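You operate a simulated robot arm through the tools that you are given. There is no shell and no other tool. Be economical: measure what you need, move in short steps, check, and stop when the job is done.

You run a simulated robot arm. Do the job below in one go: nothing can be reset, and whatever is moved stays where it is left.

## Task
Probe the two bobbins on the moisture stand and shut the damper one in the chest.
Fine: park the carriage at the chest side.

The check looks at the end state, three seconds after you hand in, the way a careful person would. Anything else that was tipped, shoved, dropped, spilled or broken makes it a failure.

## Robot
A 7-joint arm with a two-finger parallel gripper on a trunk, on a base that drives. Base frame: it is fixed to the floor where the robot stands at the start and does not move with it; the origin is under the middle of the robot, x ahead of it, y to its left, z up; the surface under the hand at the start is at about z = 0.8. Lengths are in m, angles in degrees, forces in N, time in s.
With the tool pointing down near the work surface it reaches from about 0.52 to 0.96 m from the robot's upright axis, wherever it stands. Its first joint turns from -166.0 to 166.0 degrees. Places, roughly: chest lid [0.5, 0.3, 0.9]; chest stand floor [0.5, 0.3, 0.4]; chest switch [0.3, 0.1, 0.7]; humidity dial [0.3, 0.3, 0.6]; yellow-band test bobbin [1, -1.25, 1]. Payload 3.91 kg.
The tool frame sits at the grasp point between the pads (the TCP): z along the fingers, y along the line on which they close. The tips reach 0.03 m beyond it. The gripper opens to 0.11 m. The fingers are 0.02 m wide and 0.01 m thick; the gripper's body (0.048 by 0.112 m) begins 0.055 m behind the TCP.
Orientation is that of the tool frame in the base frame, as a unit quaternion [x, y, z, w]. With the fingers straight down and closing along the base's y, the tool's x points along the base's -x, its y along +y and its z along -z.

## Interface
- The arm moves only by the tool send_rows. Its argument "plan" is a list of rows, each an object of numbers (a shift or turn left out is 0, a gripper value left out holds the last): "tx", "ty", "tz": the shift along the tool's x, y, z in cm; "wx", "wy", "wz": the turn, a rotation vector about the tool's x, y, z in degrees; "jaw": the gripper command, from -1 (shut) to 1 (fully open), values between in proportion. In form: [{"tx": .., "ty": .., "tz": .., "wx": .., "wy": .., "wz": .., "jaw": ..}, ...]. A call has 1 to 12 rows; each row is the pose to reach, as a shift and turn from the pose commanded when the call began, along the tool's axes at that moment. A row lasts 0.2 s, in which the tool goes at most 0.05 m and 8.6 degrees; a call with a longer step from one row to the next is refused whole, and so is a gripper value outside its range. Where a pose cannot be reached the arm comes as near as it can. A force on the tool above 80 N (or 10 N above the force at the start of the call, whichever is more), or a blocked arm, ends the call early, and 0.2 s more pass. Each finger travels about 0.072 m/s and halts on what it meets, pressing with about 30 N; the grip force reading is that of the motor and also rises with nothing between the fingers. The clock runs only during rows and for 0.2 s after the last one: add rows that repeat a pose to give the fingers time. The reply holds the time, the measured pose of the TCP, the force on the tool along the base axes, the opening and the grip force, in the units named above and with some noise, with the torque about the TCP (base axes, N m) and any sound that the robot's microphone picked up.
- Cameras (640 x 400 px; columns grow to the right, rows downward): "scene" is now at [0.2398, 0.0311, 1.4141]; the picture's right is [0.41, -0.91, 0.00], its down [-0.71, -0.32, -0.63] and it looks along [0.57, 0.25, -0.78] (base axes); focal length 214 px, centre (320, 200). "wrist" rides on the gripper at [0.072, 0.017, -0.103] in the tool frame; the picture's right is [-0.23, 0.97, 0.00], its down [-0.76, -0.18, -0.62] and it looks along [-0.61, -0.14, 0.78] (tool axes); focal length 222 px, centre (320, 200). There is no depth. A picture from a camera that has moved, and an enlarged one, comes with that camera's place and axes in the base frame and with its lens.
- camera(camera): a new picture of that camera. It takes no simulated time.
- move_column(by): slides the trunk up (or, below 0, down) by that many m; the arm and the scene camera ride with it, the base frame stays. It gives what a move gives, with no picture.
- base_move(legs): drives the robot by 1 to 6 legs, each [ahead, left, turn to the left] in m, m and degrees, along the robot's own axes; the way and the turn of a leg run together, so that a leg with both is an arc; at most 1.5 m and 180 degrees a leg. The arm and the cameras ride along, it lands a little off, and it stops where it bumps. It gives what a move gives.
- pan_tilt(pan, tilt): turns the head with the scene camera to pan (to the left, within 86 degrees either way) and tilt (down, from -29 to 69), counted from straight ahead of the robot. It gives what a move gives.
- inspect(camera, box): a new picture of the part [left, top, right, bottom] of that camera's present view, enlarged. It takes no simulated time.
- job_done(): hands the job in; it is judged then, once.

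Go step by step. Nothing tells you exact positions but the pictures and the camera data: compare them with the known pose of the tool, close in by small moves and look again before you grip or let go. The budget is 120 turns and 78 pictures, counting those below and the enlarged ones. Unless the task says otherwise, let go and move clear before handing in, and close with one line.

The tools are called after ">>>" as a command line: name --argument value ..., lists and objects as JSON in quotes. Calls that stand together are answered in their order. send_rows: Moves the arm, as the interface text tells. Its arguments: {"type":"object","properties":{"plan":{"type":"array"}},"required":["plan"]} The other tools are called the same way: move_column (by) slides the trunk up or down; base_move (legs) drives the base; pan_tilt (pan, tilt) turns the head that bears the scene camera; camera (camera) takes a picture; inspect (camera, box) takes an enlarged picture of a part of a camera's view; job_done () hands the job in.

At the start:

```text
time: 0.0
tool_pos: [0.5514, -0.0045, 0.9996]
orientation: [0.0, 1.0, 0.001, 0.0]
contact_force: [0.2, 0.2, -1.3]
wrist_torque: [0.01, -0.01, 0.01]
grip_width: 0.1099
gripper_force: 0.1
trunk travel left (down, up): [-0.625, 0.057]
robot x, y, heading: [-0.0019, 0.0024, 0.3]
head pan, tilt: [23.9, 51.1]
```

scene: 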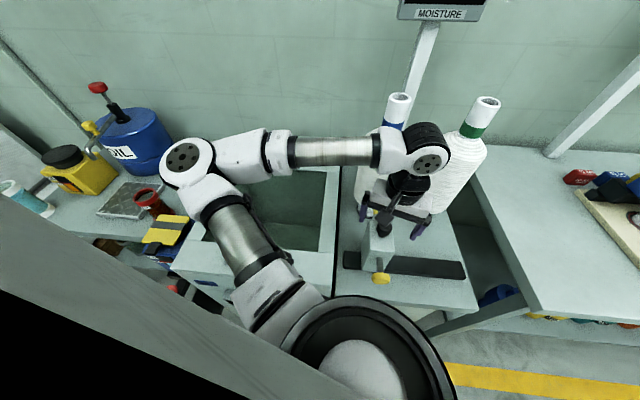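
wrist: 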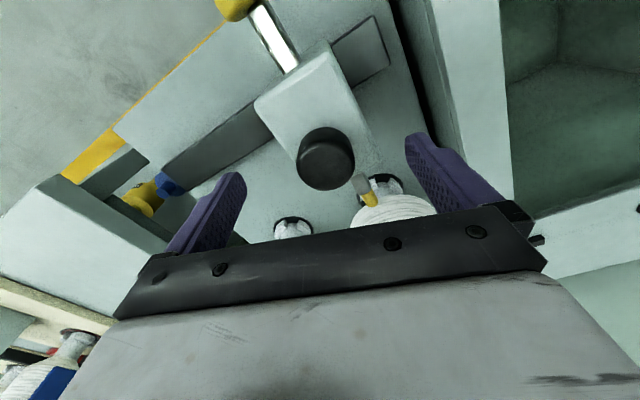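

I see the moisture stand ahead with two bobbins (blue and green bands), a carriage with a knob in front of them, and an open box (chest?) to the left. I'll look around before moving anything.

>>> inspect --camera "scene" --box '[320, 60, 520, 300]'

>>> inspect --camera "scene" --box '[0, 60, 340, 330]'

>>> pan_tilt --pan 0 --tilt 25

>>> camera --camera "scene"

```text
1.67 times, centred on (420, 180) of scene
camera zoom: at [0.2398, 0.0311, 1.4141], right [0.41, -0.91, 0.0], down [-0.71, -0.32, -0.63], along [0.57, 0.25, -0.78], focal length 358 px, centre (153, 233)
```

zoom: 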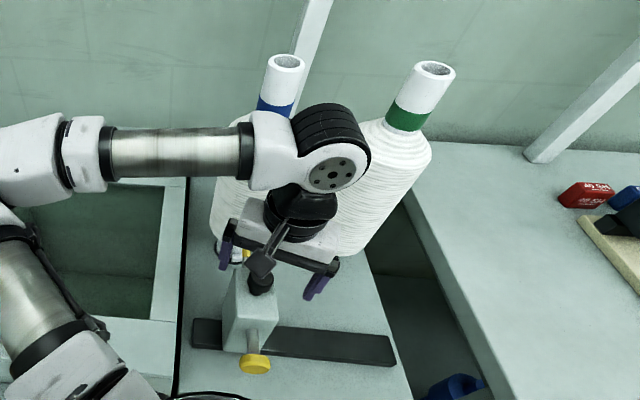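

```text
1.48 times, centred on (170, 195) of scene
camera zoom: at [0.2398, 0.0311, 1.4141], right [0.41, -0.91, 0.0], down [-0.71, -0.32, -0.63], along [0.57, 0.25, -0.78], focal length 318 px, centre (542, 207)
```

zoom: 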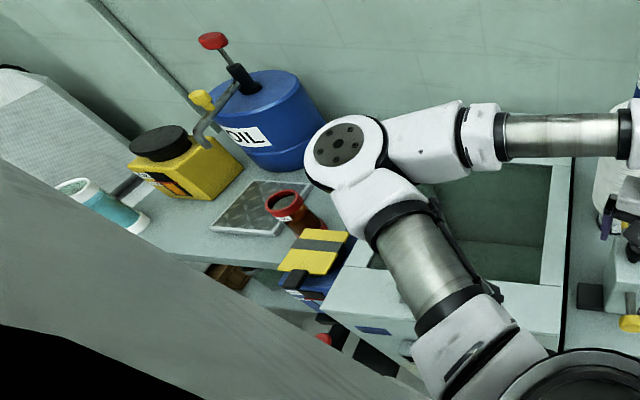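

```text
time: 0.9
tool_pos: [0.5516, -0.0049, 0.9997]
orientation: [0.0, 1.0, 0.0, 0.0]
contact_force: [-0.2, 0.4, 0.4]
wrist_torque: [0.02, -0.01, 0.02]
grip_width: 0.1099
gripper_force: 0.1
trunk travel left (down, up): [-0.625, 0.057]
robot x, y, heading: [0.0001, -0.0012, 0.2]
head pan, tilt: [0.0, 25.0]
```

```text
73 pictures are left
camera scene: at [0.2624, 0.0004, 1.4529], right [0.0, -1.0, 0.0], down [-0.42, 0.0, -0.91], along [0.91, 0.0, -0.42], focal length 214 px, centre (320, 200)
```

scene: 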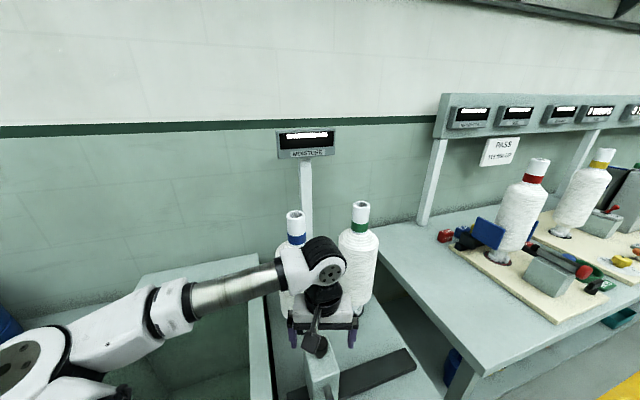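

The stand has a display over it, and the chest is to its left. I'll read the display and look left and right.

>>> inspect --camera "scene" --box '[260, 120, 350, 170]'

>>> inspect --camera "scene" --box '[430, 80, 640, 330]'

>>> pan_tilt --pan 50 --tilt 35

>>> camera --camera "scene"

>>> pan_tilt --pan -20 --tilt 60

>>> camera --camera "scene"

```text
7.11 times, centred on (305, 145) of scene
camera zoom: at [0.2624, 0.0004, 1.4529], right [0.0, -1.0, 0.0], down [-0.42, 0.0, -0.91], along [0.91, 0.0, -0.42], focal length 1525 px, centre (427, 591)
```

zoom: 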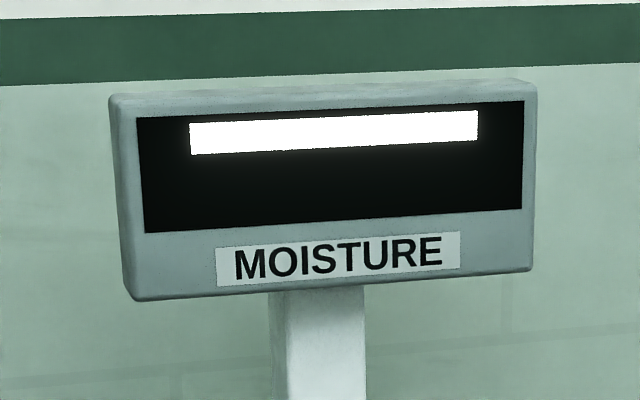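

```text
1.60 times, centred on (535, 205) of scene
camera zoom: at [0.2624, 0.0004, 1.4529], right [0.0, -1.0, 0.0], down [-0.42, 0.0, -0.91], along [0.91, 0.0, -0.42], focal length 343 px, centre (-24, 192)
```

zoom: 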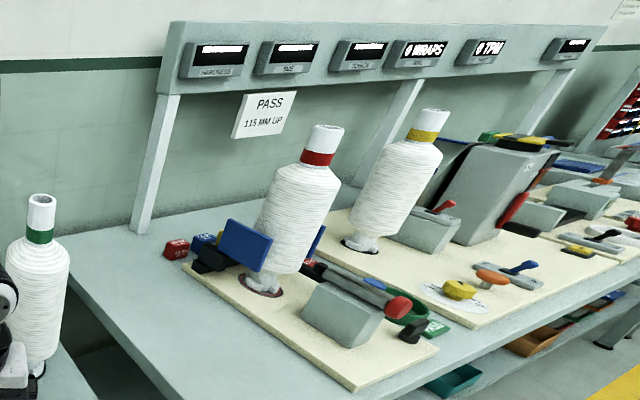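

```text
time: 2.1
tool_pos: [0.5523, -0.005, 0.9993]
orientation: [0.001, 1.0, -0.001, 0.0]
contact_force: [-0.2, 0.1, 0.5]
wrist_torque: [-0.02, -0.01, 0.02]
grip_width: 0.1099
gripper_force: 0.0
trunk travel left (down, up): [-0.625, 0.057]
robot x, y, heading: [0.0012, 0.0033, -0.1]
head pan, tilt: [50.0, 35.0]
```

```text
70 pictures are left
camera scene: at [0.227, 0.0677, 1.4373], right [0.77, -0.64, 0.0], down [-0.37, -0.44, -0.82], along [0.53, 0.63, -0.57], focal length 214 px, centre (320, 200)
```

scene: 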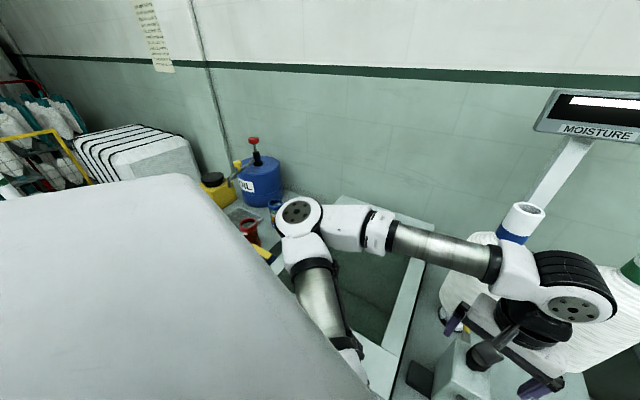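

```text
time: 3.5
tool_pos: [0.5516, -0.0041, 0.9998]
orientation: [-0.001, 1.0, 0.001, 0.001]
contact_force: [0.4, -0.8, 0.3]
wrist_torque: [-0.04, 0.07, 0.04]
grip_width: 0.1099
gripper_force: 0.1
trunk travel left (down, up): [-0.625, 0.057]
robot x, y, heading: [0.0003, 0.0026, 0.1]
head pan, tilt: [-20.0, 60.0]
```

```text
69 pictures are left
camera scene: at [0.233, -0.0225, 1.403], right [-0.34, -0.94, 0.0], down [-0.81, 0.3, -0.5], along [0.47, -0.17, -0.87], focal length 214 px, centre (320, 200)
```

scene: 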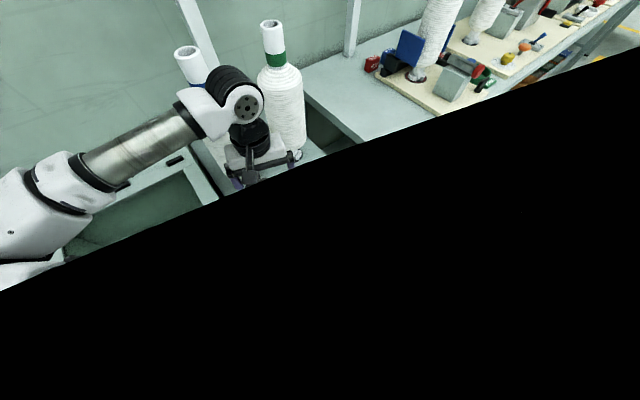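

I need a clearer view of the stand front, chest and lid, so I'll back the base off a little.

>>> base_move --legs '[[-0.5, 0, 0]]'

>>> pan_tilt --pan 15 --tilt 40

>>> camera --camera "scene"

```text
time: 6.4
tool_pos: [0.0532, -0.0037, 1.0006]
orientation: [0.0, 1.0, 0.0, 0.0]
contact_force: [0.2, 1.0, 0.0]
wrist_torque: [-0.01, -0.02, -0.01]
grip_width: 0.1099
gripper_force: 0.1
trunk travel left (down, up): [-0.625, 0.057]
robot x, y, heading: [-0.5001, -0.0018, 0.0]
head pan, tilt: [-20.0, 60.0]
```

```text
time: 7.4
tool_pos: [0.0536, -0.0049, 1.0006]
orientation: [0.001, 1.0, 0.0, 0.0]
contact_force: [-0.4, -0.2, 0.2]
wrist_torque: [0.02, 0.01, 0.0]
grip_width: 0.1101
gripper_force: 0.0
trunk travel left (down, up): [-0.625, 0.057]
robot x, y, heading: [-0.4962, -0.0027, 0.2]
head pan, tilt: [15.0, 40.0]
```

```text
68 pictures are left
camera scene: at [-0.2457, 0.0222, 1.4297], right [0.26, -0.97, 0.0], down [-0.62, -0.17, -0.77], along [0.74, 0.2, -0.64], focal length 214 px, centre (320, 200)
```

scene: 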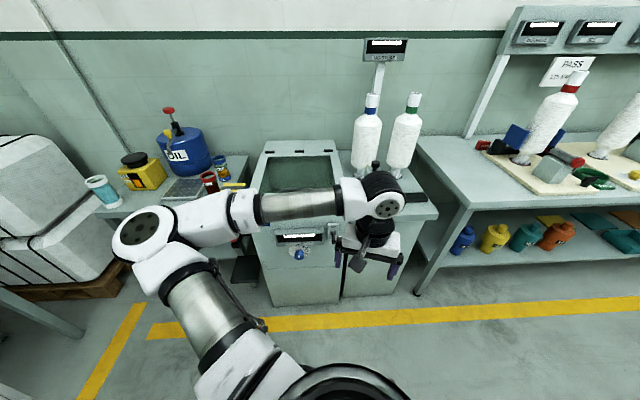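

Now the chest front with its display, dial, and switch is visible. I'll zoom in.

>>> inspect --camera "scene" --box '[230, 130, 360, 320]'

>>> inspect --camera "scene" --box '[320, 80, 460, 220]'

>>> inspect --camera "scene" --box '[80, 90, 260, 290]'

```text
2.11 times, centred on (295, 225) of scene
camera zoom: at [-0.2457, 0.0222, 1.4297], right [0.26, -0.97, 0.0], down [-0.62, -0.17, -0.77], along [0.74, 0.2, -0.64], focal length 452 px, centre (373, 147)
```

zoom: 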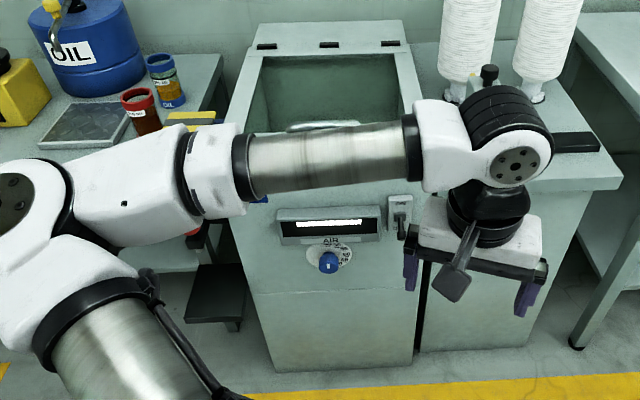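

```text
2.86 times, centred on (390, 150) of scene
camera zoom: at [-0.2457, 0.0222, 1.4297], right [0.26, -0.97, 0.0], down [-0.62, -0.17, -0.77], along [0.74, 0.2, -0.64], focal length 613 px, centre (120, 343)
```

zoom: 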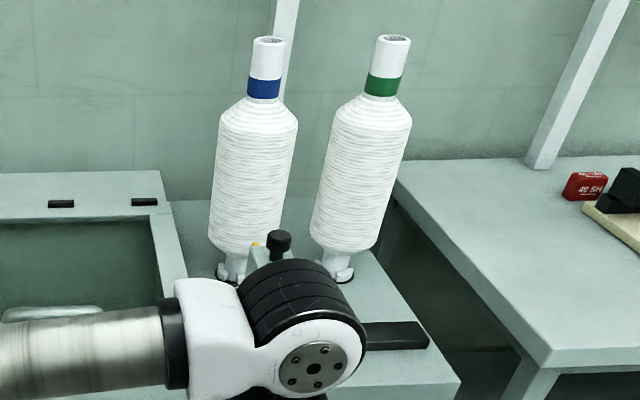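

```text
2.00 times, centred on (170, 190) of scene
camera zoom: at [-0.2457, 0.0222, 1.4297], right [0.26, -0.97, 0.0], down [-0.62, -0.17, -0.77], along [0.74, 0.2, -0.64], focal length 429 px, centre (620, 220)
```

zoom: 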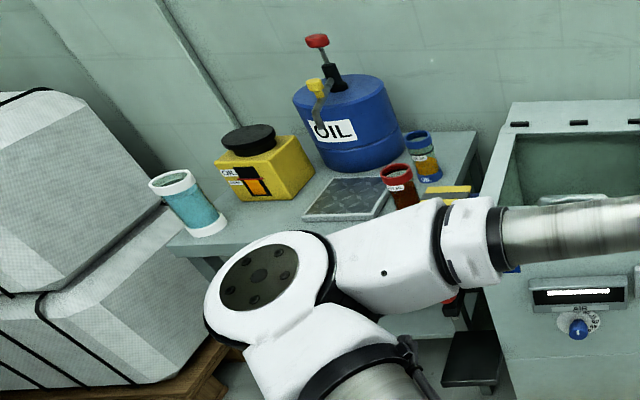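

The chest lid appears glazed and closed, with a handle hidden behind the arm. I'll swing the arm to the right to clear the view.

>>> send_rows --plan '[{"ty": -4}, {"ty": -8}, {"ty": -12}, {"ty": -16}, {"ty": -20}, {"ty": -24}, {"ty": -28}, {"ty": -32}, {"ty": -36}, {"ty": -40}, {"ty": -44}, {"ty": -48}]'

>>> pan_tilt --pan 18 --tilt 40

>>> camera --camera "scene"

```text
time: 10.0
tool_pos: [0.0542, -0.4853, 1.0009]
orientation: [-0.001, 1.0, 0.0, 0.0]
contact_force: [-0.3, 0.7, -0.2]
wrist_torque: [0.01, 0.01, -0.03]
grip_width: 0.1097
gripper_force: 0.1
trunk travel left (down, up): [-0.625, 0.057]
robot x, y, heading: [-0.5003, -0.0, 0.0]
head pan, tilt: [15.0, 40.0]
```

```text
time: 10.7
tool_pos: [0.0539, -0.485, 0.9995]
orientation: [0.0, 1.0, 0.0, 0.0]
contact_force: [0.5, -0.4, 0.0]
wrist_torque: [0.01, 0.0, 0.02]
grip_width: 0.1101
gripper_force: 0.0
trunk travel left (down, up): [-0.625, 0.057]
robot x, y, heading: [-0.4997, -0.0004, -0.0]
head pan, tilt: [18.0, 40.0]
```

```text
64 pictures are left
camera scene: at [-0.247, 0.0266, 1.4297], right [0.31, -0.95, 0.0], down [-0.61, -0.2, -0.77], along [0.73, 0.24, -0.64], focal length 214 px, centre (320, 200)
```

scene: 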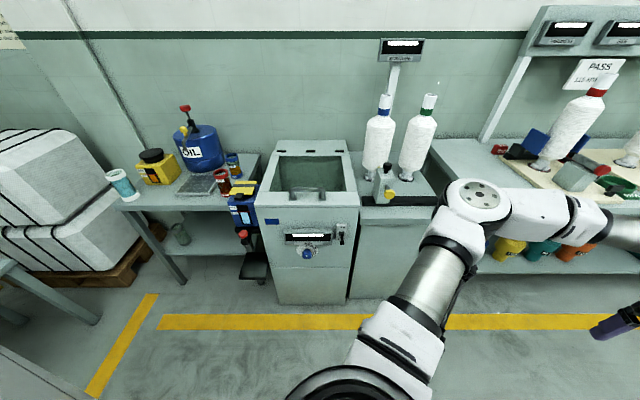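

>>> inspect --camera "scene" --box '[255, 130, 375, 310]'

>>> inspect --camera "scene" --box '[340, 80, 460, 220]'

>>> inspect --camera "scene" --box '[275, 215, 355, 265]'

```text
2.22 times, centred on (315, 220) of scene
camera zoom: at [-0.247, 0.0266, 1.4297], right [0.31, -0.95, 0.0], down [-0.61, -0.2, -0.77], along [0.73, 0.24, -0.64], focal length 477 px, centre (331, 156)
```

zoom: 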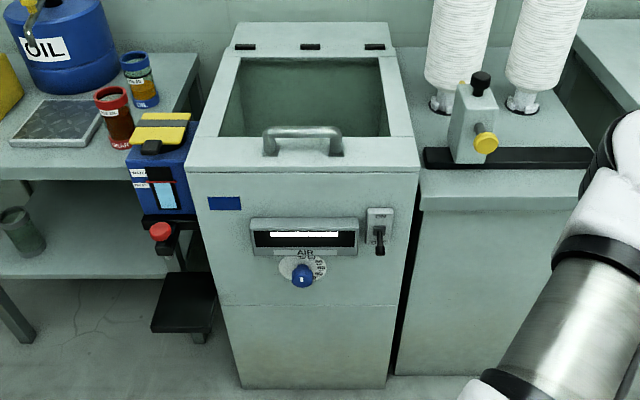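

```text
2.86 times, centred on (400, 150) of scene
camera zoom: at [-0.247, 0.0266, 1.4297], right [0.31, -0.95, 0.0], down [-0.61, -0.2, -0.77], along [0.73, 0.24, -0.64], focal length 613 px, centre (91, 343)
```

zoom: 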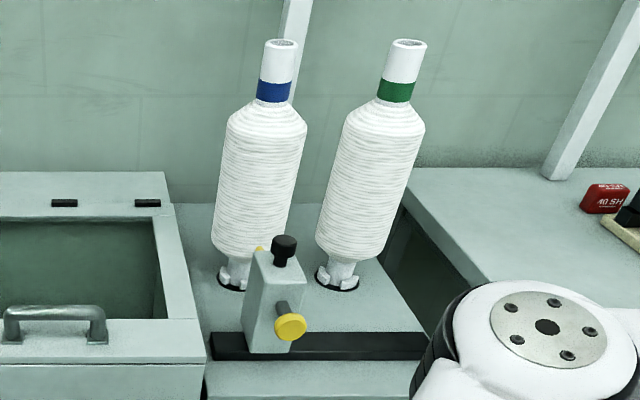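

```text
8.00 times, centred on (315, 240) of scene
camera zoom: at [-0.247, 0.0266, 1.4297], right [0.31, -0.95, 0.0], down [-0.61, -0.2, -0.77], along [0.73, 0.24, -0.64], focal length 1716 px, centre (360, -120)
```

zoom: 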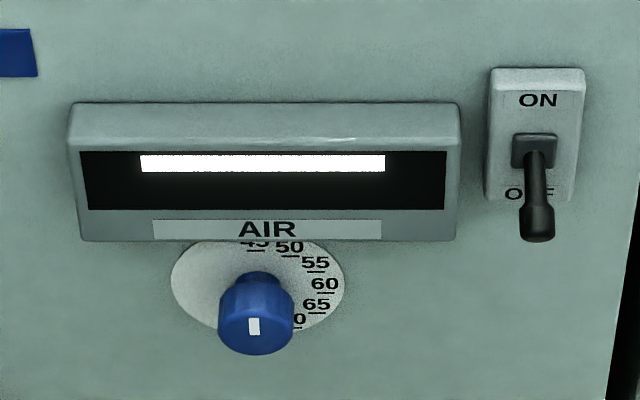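

The chest is closed: its lid has a window, with a handle at the front and hinges behind. The stand has a carriage on a rail, with a black top knob and a yellow plunger knob. The benches sit turned about 17.5° from base x, so I'll raise the tool, align the robot and approach.

>>> send_rows --plan '[{"tz": -4}, {"tz": -8}, {"tz": -12}, {"tz": -16}, {"tz": -20}, {"tz": -20}]'

>>> base_move --legs '[[0, 0, 17.5], [0.37, -0.25, 0]]'

>>> pan_tilt --pan 0 --tilt 50

>>> camera --camera "scene"

```text
time: 12.1
tool_pos: [0.0538, -0.4839, 1.1998]
orientation: [0.0, 1.0, 0.0, 0.0]
contact_force: [0.2, -0.3, -0.5]
wrist_torque: [-0.01, 0.03, -0.02]
grip_width: 0.1101
gripper_force: 0.0
trunk travel left (down, up): [-0.625, 0.057]
robot x, y, heading: [-0.4966, 0.0015, 0.2]
head pan, tilt: [18.0, 40.0]
```

```text
time: 15.8
tool_pos: [0.6037, -0.4201, 1.1998]
orientation: [-0.155, 0.988, 0.0, 0.0]
contact_force: [0.4, -0.2, -0.7]
wrist_torque: [-0.01, 0.0, -0.01]
grip_width: 0.1101
gripper_force: 0.0
trunk travel left (down, up): [-0.625, 0.057]
robot x, y, heading: [-0.0688, -0.1301, 17.7]
head pan, tilt: [18.0, 40.0]
```

```text
time: 16.6
tool_pos: [0.6029, -0.4204, 1.1999]
orientation: [-0.154, 0.988, 0.0, 0.0]
contact_force: [-0.1, 0.0, 0.0]
wrist_torque: [-0.02, 0.01, 0.01]
grip_width: 0.1101
gripper_force: 0.1
trunk travel left (down, up): [-0.625, 0.057]
robot x, y, heading: [-0.0703, -0.1268, 18.2]
head pan, tilt: [0.0, 50.0]
```

```text
60 pictures are left
camera scene: at [0.1659, -0.0517, 1.4156], right [0.31, -0.95, 0.0], down [-0.73, -0.23, -0.64], along [0.61, 0.2, -0.77], focal length 214 px, centre (320, 200)
```

scene: 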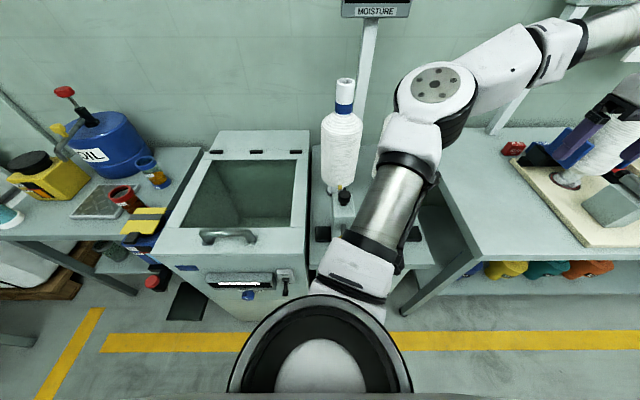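

The robot is aligned. Carriage knob top is at about 0.65 ahead, 0.07 right, z≈0.97 (robot frame), roughly in front of the blue bobbin. I'll bring the arm over for a close wrist look.

>>> send_rows --plan '[{"ty": 4}, {"ty": 8}, {"ty": 12}, {"ty": 16}, {"ty": 20}, {"ty": 24}, {"ty": 28}, {"ty": 32}, {"ty": 34, "tz": 2}, {"ty": 36, "tz": 4}, {"ty": 36, "tz": 6}, {"ty": 36, "tz": 6}]'

>>> camera --camera "wrist"

```text
time: 19.2
tool_pos: [0.4925, -0.0783, 1.1412]
orientation: [-0.154, 0.988, 0.0, 0.0]
contact_force: [-0.4, 0.7, 0.3]
wrist_torque: [0.0, -0.03, 0.01]
grip_width: 0.1101
gripper_force: 0.1
trunk travel left (down, up): [-0.625, 0.057]
robot x, y, heading: [-0.0676, -0.1293, 17.8]
head pan, tilt: [0.0, 50.0]
```

```text
59 pictures are left
camera wrist: at [0.4174, -0.085, 1.2439], right [-0.08, 1.0, 0.0], down [0.78, 0.06, 0.62], along [0.62, 0.05, -0.78], focal length 222 px, centre (320, 200)
```

wrist: 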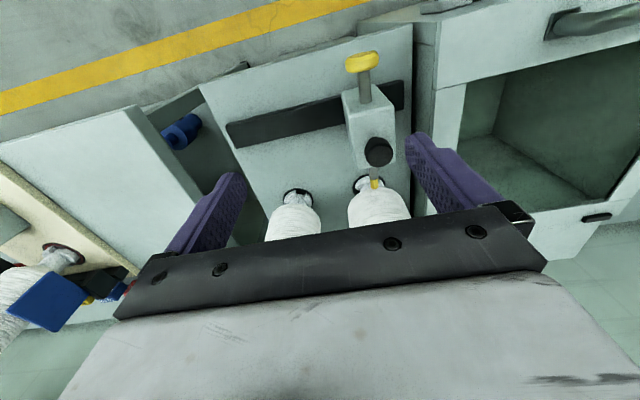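

>>> inspect --camera "wrist" --box '[220, 30, 420, 240]'

>>> inspect --camera "scene" --box '[290, 60, 460, 280]'

```text
1.90 times, centred on (320, 135) of wrist
camera zoom: at [0.4174, -0.085, 1.2439], right [-0.08, 1.0, 0.0], down [0.78, 0.06, 0.62], along [0.62, 0.05, -0.78], focal length 423 px, centre (320, 324)
```

zoom: 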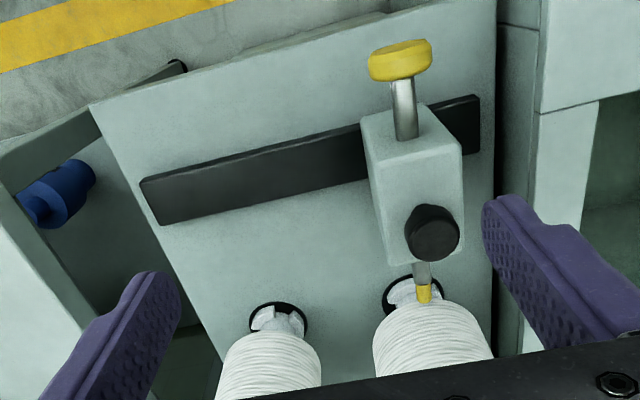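

```text
1.82 times, centred on (375, 170) of scene
camera zoom: at [0.1657, -0.0518, 1.4156], right [0.31, -0.95, 0.0], down [-0.73, -0.23, -0.64], along [0.61, 0.2, -0.77], focal length 390 px, centre (220, 254)
```

zoom: 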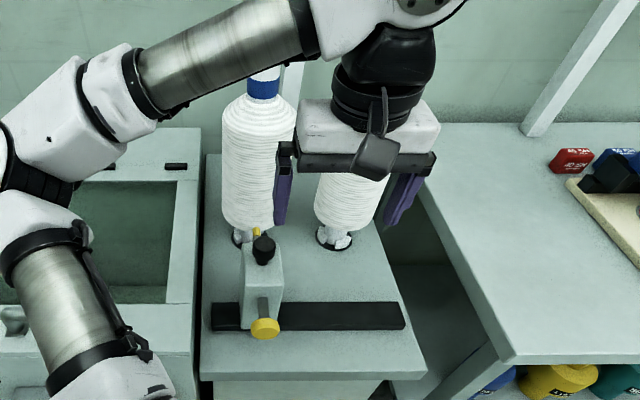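

The probe rod lies at s≈-0.062, z≈0.92, pointing at the blue bobbin, with its yellow push knob at f≈0.525. I'll back off 0.1 m for comfortable reach and go above the yellow knob.

>>> base_move --legs '[[-0.1, 0, 0]]'

>>> send_rows --plan '[{"tx": -2, "ty": 2, "tz": 2}, {"tx": -4, "ty": 4, "tz": 5}, {"tx": -6, "ty": 6, "tz": 8}, {"tx": -7.6, "ty": 6, "tz": 10}, {"tx": -7.6, "ty": 6, "tz": 10}]'

>>> camera --camera "wrist"

>>> camera --camera "scene"

```text
time: 20.4
tool_pos: [0.3977, -0.1095, 1.141]
orientation: [-0.154, 0.988, 0.0, 0.001]
contact_force: [0.5, 0.2, -0.1]
wrist_torque: [0.02, -0.02, -0.01]
grip_width: 0.1099
gripper_force: 0.0
trunk travel left (down, up): [-0.625, 0.057]
robot x, y, heading: [-0.1631, -0.1568, 17.6]
head pan, tilt: [0.0, 50.0]
```

```text
time: 21.6
tool_pos: [0.4513, -0.0286, 1.0409]
orientation: [-0.154, 0.988, 0.0, 0.0]
contact_force: [-0.1, 0.3, 0.6]
wrist_torque: [0.0, -0.04, -0.02]
grip_width: 0.1097
gripper_force: 0.0
trunk travel left (down, up): [-0.625, 0.057]
robot x, y, heading: [-0.1665, -0.1579, 17.5]
head pan, tilt: [0.0, 50.0]
```

```text
56 pictures are left
camera wrist: at [0.377, -0.0357, 1.1443], right [-0.08, 1.0, 0.0], down [0.78, 0.06, 0.62], along [0.62, 0.05, -0.78], focal length 222 px, centre (320, 200)
```

wrist: 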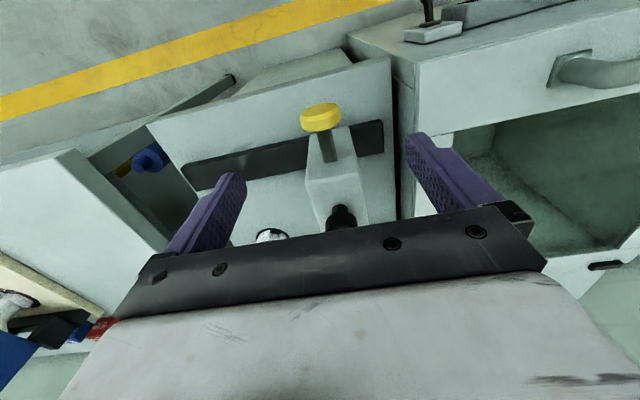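

```text
55 pictures are left
camera scene: at [0.0708, -0.0824, 1.4156], right [0.3, -0.95, 0.0], down [-0.73, -0.23, -0.64], along [0.61, 0.2, -0.77], focal length 214 px, centre (320, 200)
```

scene: 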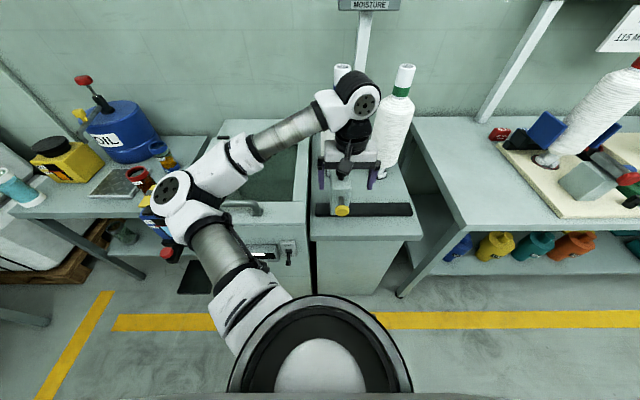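

The tool sits directly above the yellow knob. I'll descend with the jaws straddling it and close gently.

>>> send_rows --plan '[{"tz": 3}, {"tz": 6}, {"tz": 9}, {"tz": 11.5}, {"tz": 11.5}]'

>>> camera --camera "wrist"

```text
time: 22.8
tool_pos: [0.4523, -0.0298, 0.9259]
orientation: [-0.154, 0.988, 0.0, 0.0]
contact_force: [-0.1, 0.4, -0.6]
wrist_torque: [0.0, 0.04, -0.03]
grip_width: 0.1102
gripper_force: 0.1
trunk travel left (down, up): [-0.625, 0.057]
robot x, y, heading: [-0.166, -0.1588, 17.5]
head pan, tilt: [0.0, 50.0]
```

```text
54 pictures are left
camera wrist: at [0.376, -0.0357, 1.0297], right [-0.08, 1.0, 0.0], down [0.78, 0.06, 0.62], along [0.62, 0.05, -0.78], focal length 222 px, centre (320, 200)
```

wrist: 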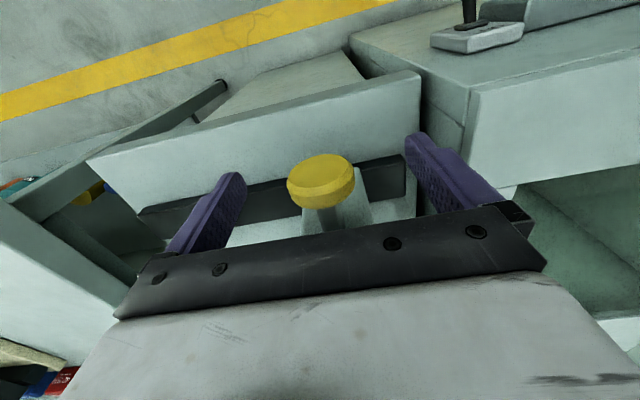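

>>> send_rows --plan '[{"jaw": 0}, {"jaw": -0.3}, {"jaw": -0.6}, {"jaw": -0.6}, {"jaw": -0.6}, {"jaw": -0.6}]'

>>> inspect --camera "scene" --box '[290, 0, 450, 230]'

```text
time: 24.1
tool_pos: [0.451, -0.029, 0.9268]
orientation: [-0.154, 0.988, 0.0, -0.001]
contact_force: [-0.6, -0.2, -0.4]
wrist_torque: [0.1, -0.06, 0.23]
grip_width: 0.0416
gripper_force: 45.2
trunk travel left (down, up): [-0.625, 0.057]
robot x, y, heading: [-0.1662, -0.1529, 17.8]
head pan, tilt: [0.0, 50.0]
```

```text
1.74 times, centred on (370, 115) of scene
camera zoom: at [0.0709, -0.0823, 1.4155], right [0.3, -0.95, 0.0], down [-0.73, -0.23, -0.64], along [0.61, 0.2, -0.77], focal length 373 px, centre (233, 348)
```

zoom: 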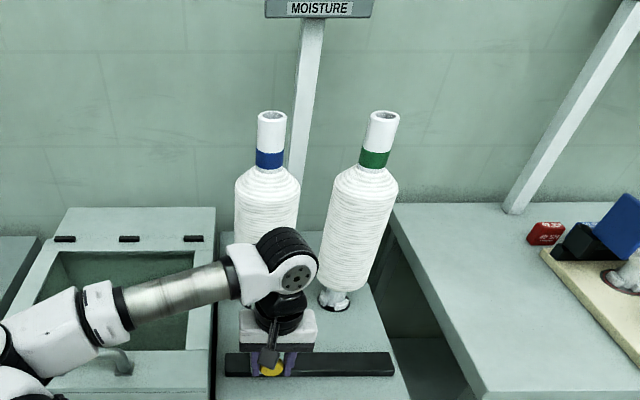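

Gripped. I'll tilt the head to see the display and push the probe gently forward.

>>> pan_tilt --pan -5 --tilt 30

>>> send_rows --plan '[{"tx": -0.4}, {"tx": -0.8}, {"tx": -1.2}, {"tx": -1.2}]'

>>> camera --camera "scene"

```text
time: 25.0
tool_pos: [0.4518, -0.0278, 0.9259]
orientation: [-0.154, 0.988, 0.001, 0.0]
contact_force: [-0.5, -0.3, -0.8]
wrist_torque: [0.01, -0.05, 0.2]
grip_width: 0.0415
gripper_force: 44.9
trunk travel left (down, up): [-0.625, 0.057]
robot x, y, heading: [-0.1668, -0.1532, 17.6]
head pan, tilt: [-5.0, 30.0]
```

```text
time: 26.0
tool_pos: [0.4637, -0.0249, 0.9265]
orientation: [-0.154, 0.988, 0.001, 0.0]
contact_force: [-2.4, 1.0, 9.4]
wrist_torque: [-0.25, 1.04, 0.22]
grip_width: 0.0415
gripper_force: 44.8
trunk travel left (down, up): [-0.625, 0.057]
robot x, y, heading: [-0.1647, -0.1591, 17.7]
head pan, tilt: [-5.0, 30.0]
```

```text
52 pictures are left
camera scene: at [0.085, -0.086, 1.4453], right [0.22, -0.98, 0.0], down [-0.49, -0.11, -0.87], along [0.85, 0.19, -0.5], focal length 214 px, centre (320, 200)
```

scene: 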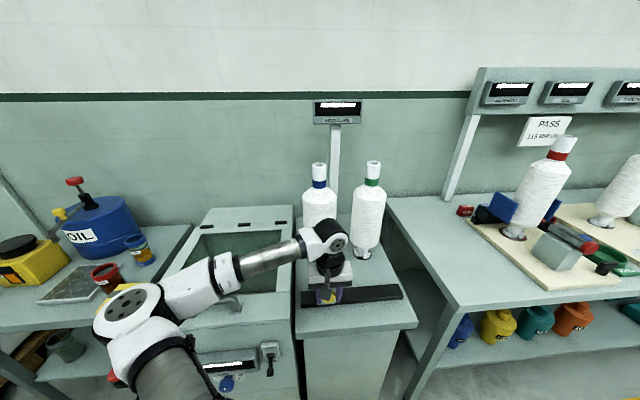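

>>> send_rows --plan '[{"tx": -0.4}, {"tx": -0.8}, {"tx": -0.8}]'

>>> inspect --camera "scene" --box '[280, 90, 420, 310]'

>>> camera --camera "wrist"

```text
time: 26.8
tool_pos: [0.4708, -0.0248, 0.9264]
orientation: [-0.154, 0.988, 0.0, 0.001]
contact_force: [-2.7, 1.2, 12.9]
wrist_torque: [-0.4, 0.88, 0.24]
grip_width: 0.0415
gripper_force: 44.4
trunk travel left (down, up): [-0.625, 0.057]
robot x, y, heading: [-0.1642, -0.1533, 17.8]
head pan, tilt: [-5.0, 30.0]
```

```text
1.82 times, centred on (350, 200) of scene
camera zoom: at [0.0847, -0.086, 1.4454], right [0.22, -0.98, 0.0], down [-0.49, -0.11, -0.87], along [0.85, 0.19, -0.5], focal length 390 px, centre (266, 200)
```

zoom: 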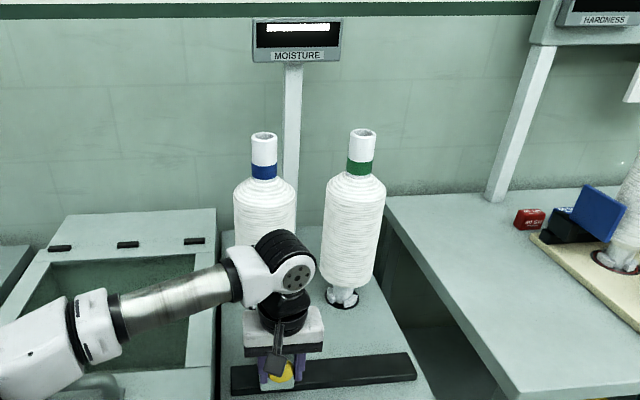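

```text
50 pictures are left
camera wrist: at [0.3955, -0.03, 1.0298], right [-0.08, 1.0, 0.0], down [0.78, 0.06, 0.62], along [0.62, 0.05, -0.78], focal length 222 px, centre (320, 200)
```

wrist: 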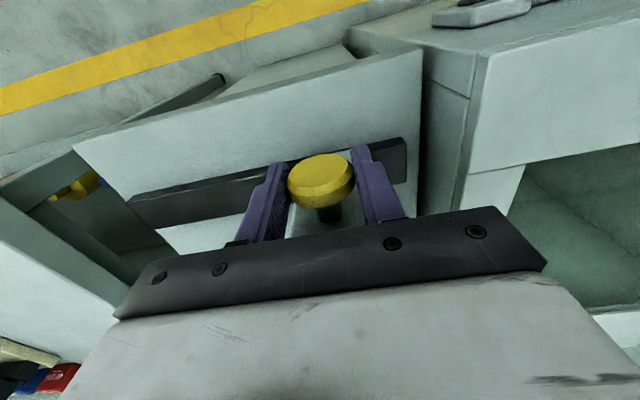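

The rod is sliding in with little resistance. I'll push further and read the display.

>>> send_rows --plan '[{"tx": -0.4}, {"tx": -0.8}, {"tx": -1.0}, {"tx": -1.0}]'

>>> inspect --camera "scene" --box '[305, 90, 375, 180]'

```text
time: 27.8
tool_pos: [0.4796, -0.0196, 0.9271]
orientation: [-0.154, 0.988, 0.001, 0.001]
contact_force: [-3.2, -0.9, 13.8]
wrist_torque: [-0.1, 0.01, 0.23]
grip_width: 0.0416
gripper_force: 45.1
trunk travel left (down, up): [-0.625, 0.057]
robot x, y, heading: [-0.166, -0.1579, 17.8]
head pan, tilt: [-5.0, 30.0]
heard: click
```

```text
4.44 times, centred on (340, 135) of scene
camera zoom: at [0.0845, -0.0862, 1.4454], right [0.22, -0.98, 0.0], down [-0.49, -0.11, -0.87], along [0.85, 0.19, -0.5], focal length 953 px, centre (231, 489)
```

zoom: 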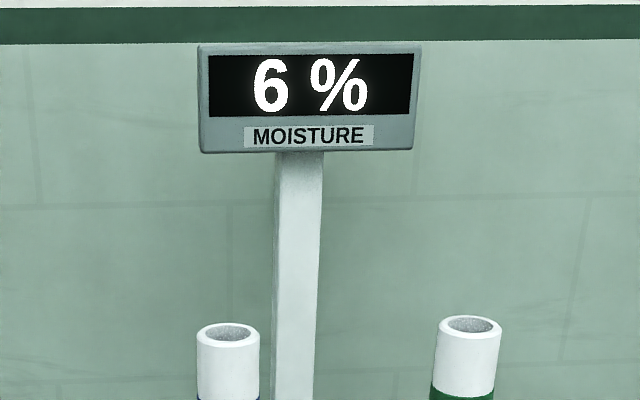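

Blue reads 6 %. Retracting the probe fully.

>>> send_rows --plan '[{"tx": 0.5}, {"tx": 1.0}, {"tx": 1.5}, {"tx": 2.0}, {"tx": 2.5}, {"tx": 3.0}, {"tx": 3.0}]'

>>> camera --camera "scene"

```text
time: 29.4
tool_pos: [0.451, -0.0302, 0.9258]
orientation: [-0.154, 0.988, 0.0, 0.001]
contact_force: [1.5, -0.4, 15.7]
wrist_torque: [-0.07, 0.04, 0.0]
grip_width: 0.0415
gripper_force: 45.9
trunk travel left (down, up): [-0.625, 0.057]
robot x, y, heading: [-0.1609, -0.1568, 17.5]
head pan, tilt: [-5.0, 30.0]
```

```text
48 pictures are left
camera scene: at [0.0848, -0.0861, 1.4454], right [0.22, -0.98, 0.0], down [-0.49, -0.11, -0.87], along [0.85, 0.19, -0.5], focal length 214 px, centre (320, 200)
```

scene: 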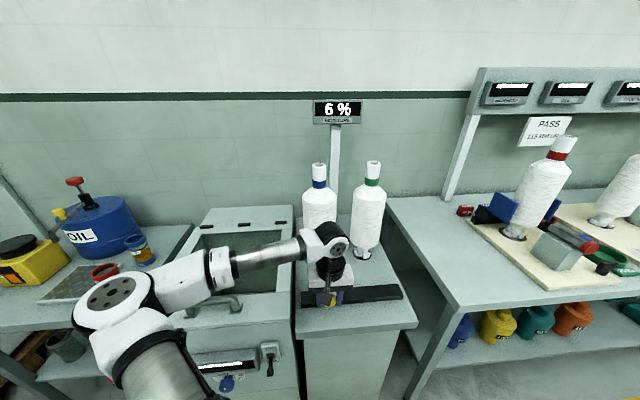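

Reading holds at 6 %. I'll slide the carriage toward green with this grip, starting with a short test.

>>> send_rows --plan '[{"ty": -0.7}, {"ty": -1.4}, {"ty": -2.1}, {"ty": -2.8}, {"ty": -2.8}]'

>>> camera --camera "wrist"

```text
time: 30.6
tool_pos: [0.4611, -0.0573, 0.9262]
orientation: [-0.153, 0.988, -0.001, 0.0]
contact_force: [2.2, -1.8, 11.2]
wrist_torque: [0.02, -0.53, 0.44]
grip_width: 0.0416
gripper_force: 45.3
trunk travel left (down, up): [-0.625, 0.057]
robot x, y, heading: [-0.1629, -0.1567, 17.7]
head pan, tilt: [-5.0, 30.0]
```

```text
47 pictures are left
camera wrist: at [0.3852, -0.0636, 1.0297], right [-0.08, 1.0, 0.0], down [0.78, 0.06, 0.62], along [0.62, 0.05, -0.78], focal length 222 px, centre (320, 200)
```

wrist: 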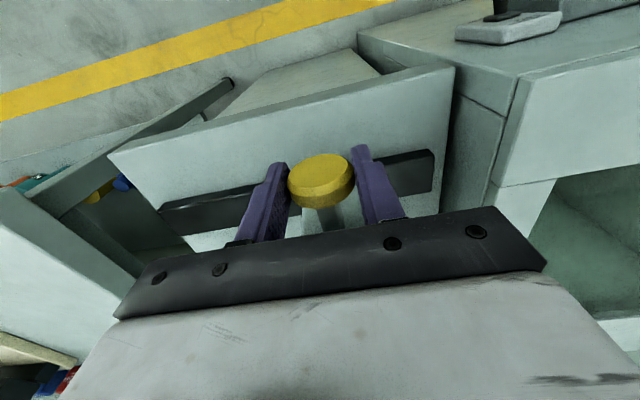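

The carriage slides freely. Moving the remaining ~14.7 cm.

>>> send_rows --plan '[{"ty": -1.5}, {"ty": -3}, {"ty": -4.5}, {"ty": -6}, {"ty": -7.5}, {"ty": -9}, {"ty": -10.5}, {"ty": -12}, {"ty": -13.5}, {"ty": -14.7}, {"ty": -14.7}]'

>>> pan_tilt --pan -5 --tilt 40

>>> inspect --camera "scene" --box '[280, 50, 420, 280]'

>>> camera --camera "wrist"

```text
time: 33.0
tool_pos: [0.506, -0.196, 0.9256]
orientation: [-0.154, 0.988, -0.001, 0.001]
contact_force: [11.1, -0.7, 15.0]
wrist_torque: [-0.25, -0.24, 0.26]
grip_width: 0.0416
gripper_force: 44.8
trunk travel left (down, up): [-0.625, 0.057]
robot x, y, heading: [-0.1597, -0.1607, 17.8]
head pan, tilt: [-5.0, 30.0]
```

```text
time: 33.7
tool_pos: [0.5049, -0.1945, 0.9262]
orientation: [-0.155, 0.988, 0.0, 0.0]
contact_force: [13.5, -0.4, 16.0]
wrist_torque: [0.01, -0.8, -0.06]
grip_width: 0.0414
gripper_force: 44.3
trunk travel left (down, up): [-0.625, 0.057]
robot x, y, heading: [-0.1643, -0.1595, 17.6]
head pan, tilt: [-5.0, 40.0]
```

```text
1.74 times, centred on (350, 165) of scene
camera zoom: at [0.0801, -0.087, 1.4299], right [0.22, -0.98, 0.0], down [-0.63, -0.14, -0.77], along [0.75, 0.17, -0.64], focal length 373 px, centre (268, 261)
```

zoom: 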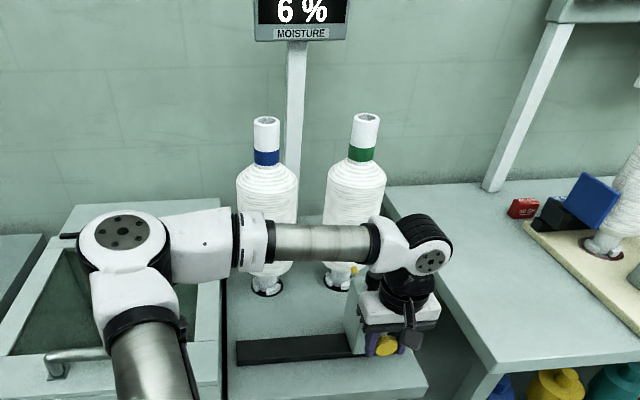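

```text
45 pictures are left
camera wrist: at [0.4301, -0.2021, 1.0294], right [-0.08, 1.0, 0.0], down [0.78, 0.06, 0.62], along [0.62, 0.05, -0.78], focal length 222 px, centre (320, 200)
```

wrist: 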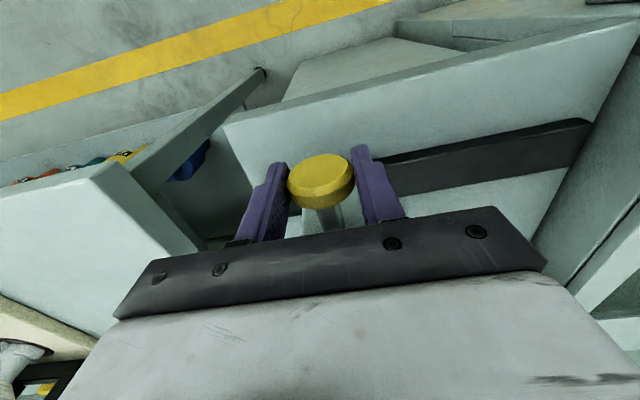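

The carriage is in front of green. Pushing the probe in.

>>> send_rows --plan '[{"tx": -0.5}, {"tx": -1.0}, {"tx": -1.5}, {"tx": -1.9}, {"tx": -2.2}, {"tx": -2.5}, {"tx": -2.7}, {"tx": -2.9}, {"tx": -2.9}]'

>>> inspect --camera "scene" --box '[280, 50, 420, 280]'

```text
time: 35.7
tool_pos: [0.5333, -0.1871, 0.9253]
orientation: [-0.154, 0.988, 0.0, 0.001]
contact_force: [-1.7, -2.4, 8.5]
wrist_torque: [-0.29, 0.67, 0.19]
grip_width: 0.0414
gripper_force: 45.1
trunk travel left (down, up): [-0.625, 0.057]
robot x, y, heading: [-0.1656, -0.1591, 17.4]
head pan, tilt: [-5.0, 40.0]
```

```text
1.74 times, centred on (350, 165) of scene
camera zoom: at [0.0797, -0.0872, 1.4299], right [0.22, -0.98, 0.0], down [-0.63, -0.14, -0.77], along [0.75, 0.17, -0.64], focal length 373 px, centre (268, 261)
```

zoom: 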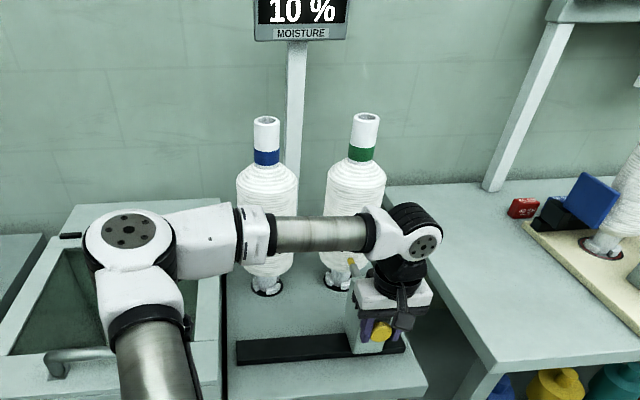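

Green reads 10 %, so green is the damper one. A slight further push confirms it, then I'll retract.

>>> send_rows --plan '[{"tx": -0.2}, {"tx": -0.2}]'

>>> send_rows --plan '[{"tx": 0.5}, {"tx": 1.0}, {"tx": 1.5}, {"tx": 2.0}, {"tx": 2.5}, {"tx": 3.1}, {"tx": 3.1}]'

>>> inspect --camera "scene" --box '[280, 30, 420, 260]'

```text
time: 36.3
tool_pos: [0.5346, -0.1867, 0.9244]
orientation: [-0.153, 0.988, 0.001, 0.0]
contact_force: [-2.8, -2.2, 4.6]
wrist_torque: [-0.06, -0.16, 0.35]
grip_width: 0.0416
gripper_force: 44.6
trunk travel left (down, up): [-0.625, 0.057]
robot x, y, heading: [-0.1644, -0.1582, 17.5]
head pan, tilt: [-5.0, 40.0]
heard: click
```

```text
time: 37.9
tool_pos: [0.5056, -0.1965, 0.9263]
orientation: [-0.153, 0.988, 0.0, -0.001]
contact_force: [4.2, -1.3, 1.2]
wrist_torque: [-0.04, -0.08, -0.14]
grip_width: 0.0417
gripper_force: 44.7
trunk travel left (down, up): [-0.625, 0.057]
robot x, y, heading: [-0.164, -0.1573, 17.6]
head pan, tilt: [-5.0, 40.0]
```

```text
1.74 times, centred on (350, 145) of scene
camera zoom: at [0.0808, -0.0871, 1.4296], right [0.22, -0.98, 0.0], down [-0.63, -0.14, -0.77], along [0.75, 0.17, -0.64], focal length 373 px, centre (268, 296)
```

zoom: 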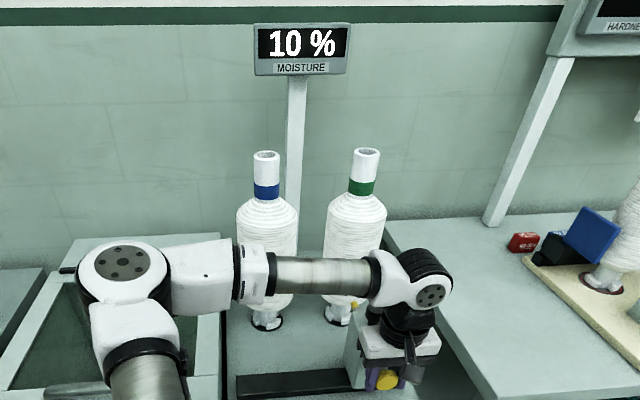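

Now sliding the carriage back left to the chest side.

>>> send_rows --plan '[{"ty": 1.7}, {"ty": 3.4}, {"ty": 5.1}, {"ty": 6.8}, {"ty": 8.5}, {"ty": 10.2}, {"ty": 11.9}, {"ty": 13.6}, {"ty": 15.3}, {"ty": 17}, {"ty": 17.5}, {"ty": 17.5}]'

>>> send_rows --plan '[{"ty": 0.4}, {"ty": 0.8}, {"ty": 1.2}, {"ty": 1.2}]'

>>> camera --camera "wrist"

```text
time: 40.5
tool_pos: [0.4517, -0.0297, 0.926]
orientation: [-0.153, 0.988, 0.001, 0.0]
contact_force: [-1.2, 0.3, 3.3]
wrist_torque: [-0.33, 1.3, 0.17]
grip_width: 0.0414
gripper_force: 45.3
trunk travel left (down, up): [-0.625, 0.057]
robot x, y, heading: [-0.1632, -0.1548, 17.6]
head pan, tilt: [-5.0, 40.0]
```

```text
time: 41.5
tool_pos: [0.4512, -0.0279, 0.9262]
orientation: [-0.149, 0.989, -0.006, 0.001]
contact_force: [19.8, -64.1, 0.0]
wrist_torque: [-0.96, 0.78, 0.16]
grip_width: 0.0417
gripper_force: 44.9
trunk travel left (down, up): [-0.625, 0.057]
robot x, y, heading: [-0.1655, -0.1575, 17.7]
head pan, tilt: [-5.0, 40.0]
```

```text
42 pictures are left
camera wrist: at [0.3752, -0.0332, 1.0286], right [-0.07, 1.0, -0.01], down [0.78, 0.06, 0.63], along [0.63, 0.03, -0.78], focal length 222 px, centre (320, 200)
```

wrist: 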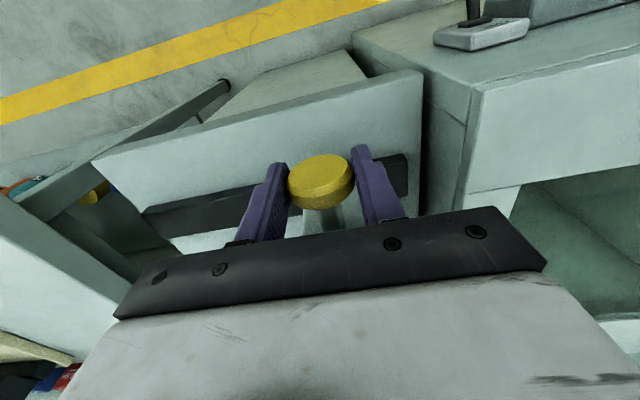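

The left stop is reached. I'll relieve the pressure, open and lift clear.

>>> send_rows --plan '[{"ty": -0.6}, {"ty": -1.2}, {"ty": -1.2, "jaw": 0}, {"ty": -1.2, "jaw": 1}, {"ty": -1.2, "jaw": 1}, {"ty": -1.2, "jaw": 1}, {"ty": -1.2, "jaw": 1}, {"ty": -1.2, "jaw": 1}]'

>>> send_rows --plan '[{"tz": -3}, {"tz": -6}, {"tz": -10}, {"tz": -14}, {"tz": -18}, {"tz": -18}]'

>>> camera --camera "wrist"

```text
time: 43.3
tool_pos: [0.4519, -0.0293, 0.9258]
orientation: [-0.153, 0.988, 0.0, 0.0]
contact_force: [-0.3, -0.2, 0.7]
wrist_torque: [-0.01, -0.02, -0.01]
grip_width: 0.11
gripper_force: 0.0
trunk travel left (down, up): [-0.625, 0.057]
robot x, y, heading: [-0.1634, -0.1632, 17.9]
head pan, tilt: [-5.0, 40.0]
```

```text
time: 44.7
tool_pos: [0.4519, -0.0294, 1.1057]
orientation: [-0.154, 0.988, 0.0, 0.0]
contact_force: [0.4, 0.1, 0.3]
wrist_torque: [0.02, -0.04, -0.01]
grip_width: 0.11
gripper_force: 0.1
trunk travel left (down, up): [-0.625, 0.057]
robot x, y, heading: [-0.1631, -0.157, 17.5]
head pan, tilt: [-5.0, 40.0]
```

```text
41 pictures are left
camera wrist: at [0.3765, -0.0359, 1.2088], right [-0.08, 1.0, 0.0], down [0.78, 0.06, 0.62], along [0.62, 0.05, -0.78], focal length 222 px, centre (320, 200)
```

wrist: 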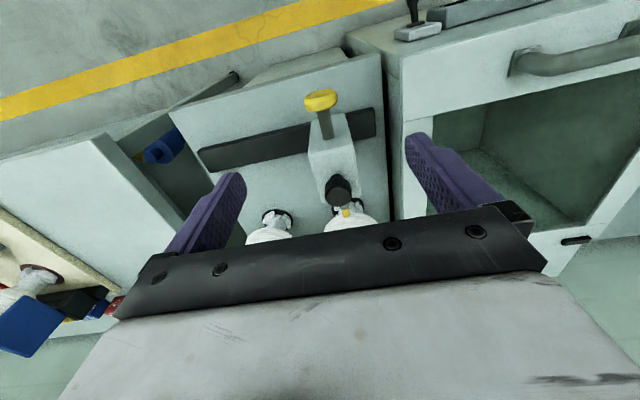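

The carriage is parked at its left stop. Next I'll move so that both chest and green bobbin are in reach, and look at the lid handle.

>>> base_move --legs '[[0.07, 0.1, 0]]'

>>> send_rows --plan '[{"ty": 3, "tx": 2}, {"ty": 6, "tx": 4}, {"ty": 9, "tx": 6}, {"ty": 12, "tx": 8}, {"ty": 15, "tx": 10}, {"ty": 18, "tx": 12}, {"ty": 20, "tx": 12}, {"ty": 22, "tx": 12}, {"ty": 22, "tx": 12}]'

>>> camera --camera "wrist"

>>> pan_tilt --pan 15 --tilt 45

>>> camera --camera "scene"

```text
time: 46.1
tool_pos: [0.4876, 0.0858, 1.104]
orientation: [-0.154, 0.988, -0.001, 0.0]
contact_force: [-1.2, -0.4, 0.8]
wrist_torque: [0.02, 0.03, 0.02]
grip_width: 0.1099
gripper_force: 0.0
trunk travel left (down, up): [-0.625, 0.057]
robot x, y, heading: [-0.1272, -0.0401, 17.5]
head pan, tilt: [-5.0, 40.0]
```

```text
time: 48.1
tool_pos: [0.3059, 0.2588, 1.1051]
orientation: [-0.154, 0.988, 0.0, 0.001]
contact_force: [0.8, 0.1, -0.1]
wrist_torque: [0.02, -0.03, -0.01]
grip_width: 0.1099
gripper_force: 0.2
trunk travel left (down, up): [-0.625, 0.057]
robot x, y, heading: [-0.1263, -0.0441, 17.8]
head pan, tilt: [-5.0, 40.0]
```

```text
40 pictures are left
camera wrist: at [0.2307, 0.2519, 1.2081], right [-0.08, 1.0, 0.0], down [0.78, 0.06, 0.62], along [0.62, 0.05, -0.78], focal length 222 px, centre (320, 200)
```

wrist: 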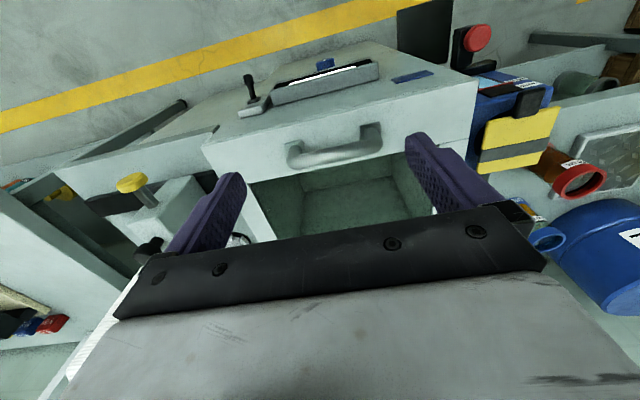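

```text
time: 49.0
tool_pos: [0.3055, 0.257, 1.1039]
orientation: [-0.154, 0.988, 0.0, 0.0]
contact_force: [-0.1, 0.4, -0.4]
wrist_torque: [0.02, 0.0, 0.03]
grip_width: 0.1102
gripper_force: 0.0
trunk travel left (down, up): [-0.625, 0.057]
robot x, y, heading: [-0.1327, -0.0403, 18.0]
head pan, tilt: [15.0, 45.0]
```

```text
39 pictures are left
camera scene: at [0.1019, 0.0537, 1.4225], right [0.54, -0.84, 0.0], down [-0.6, -0.38, -0.71], along [0.6, 0.38, -0.71], focal length 214 px, centre (320, 200)
```

scene: 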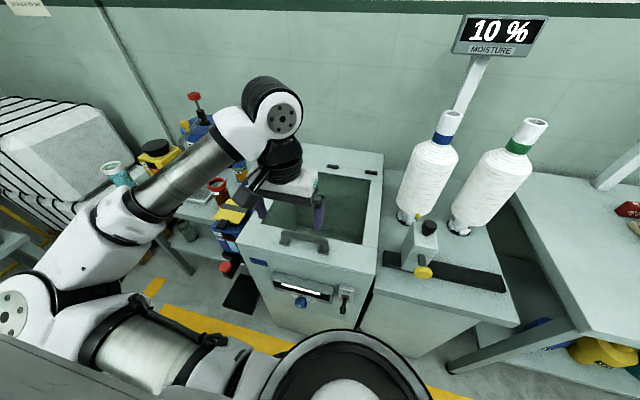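

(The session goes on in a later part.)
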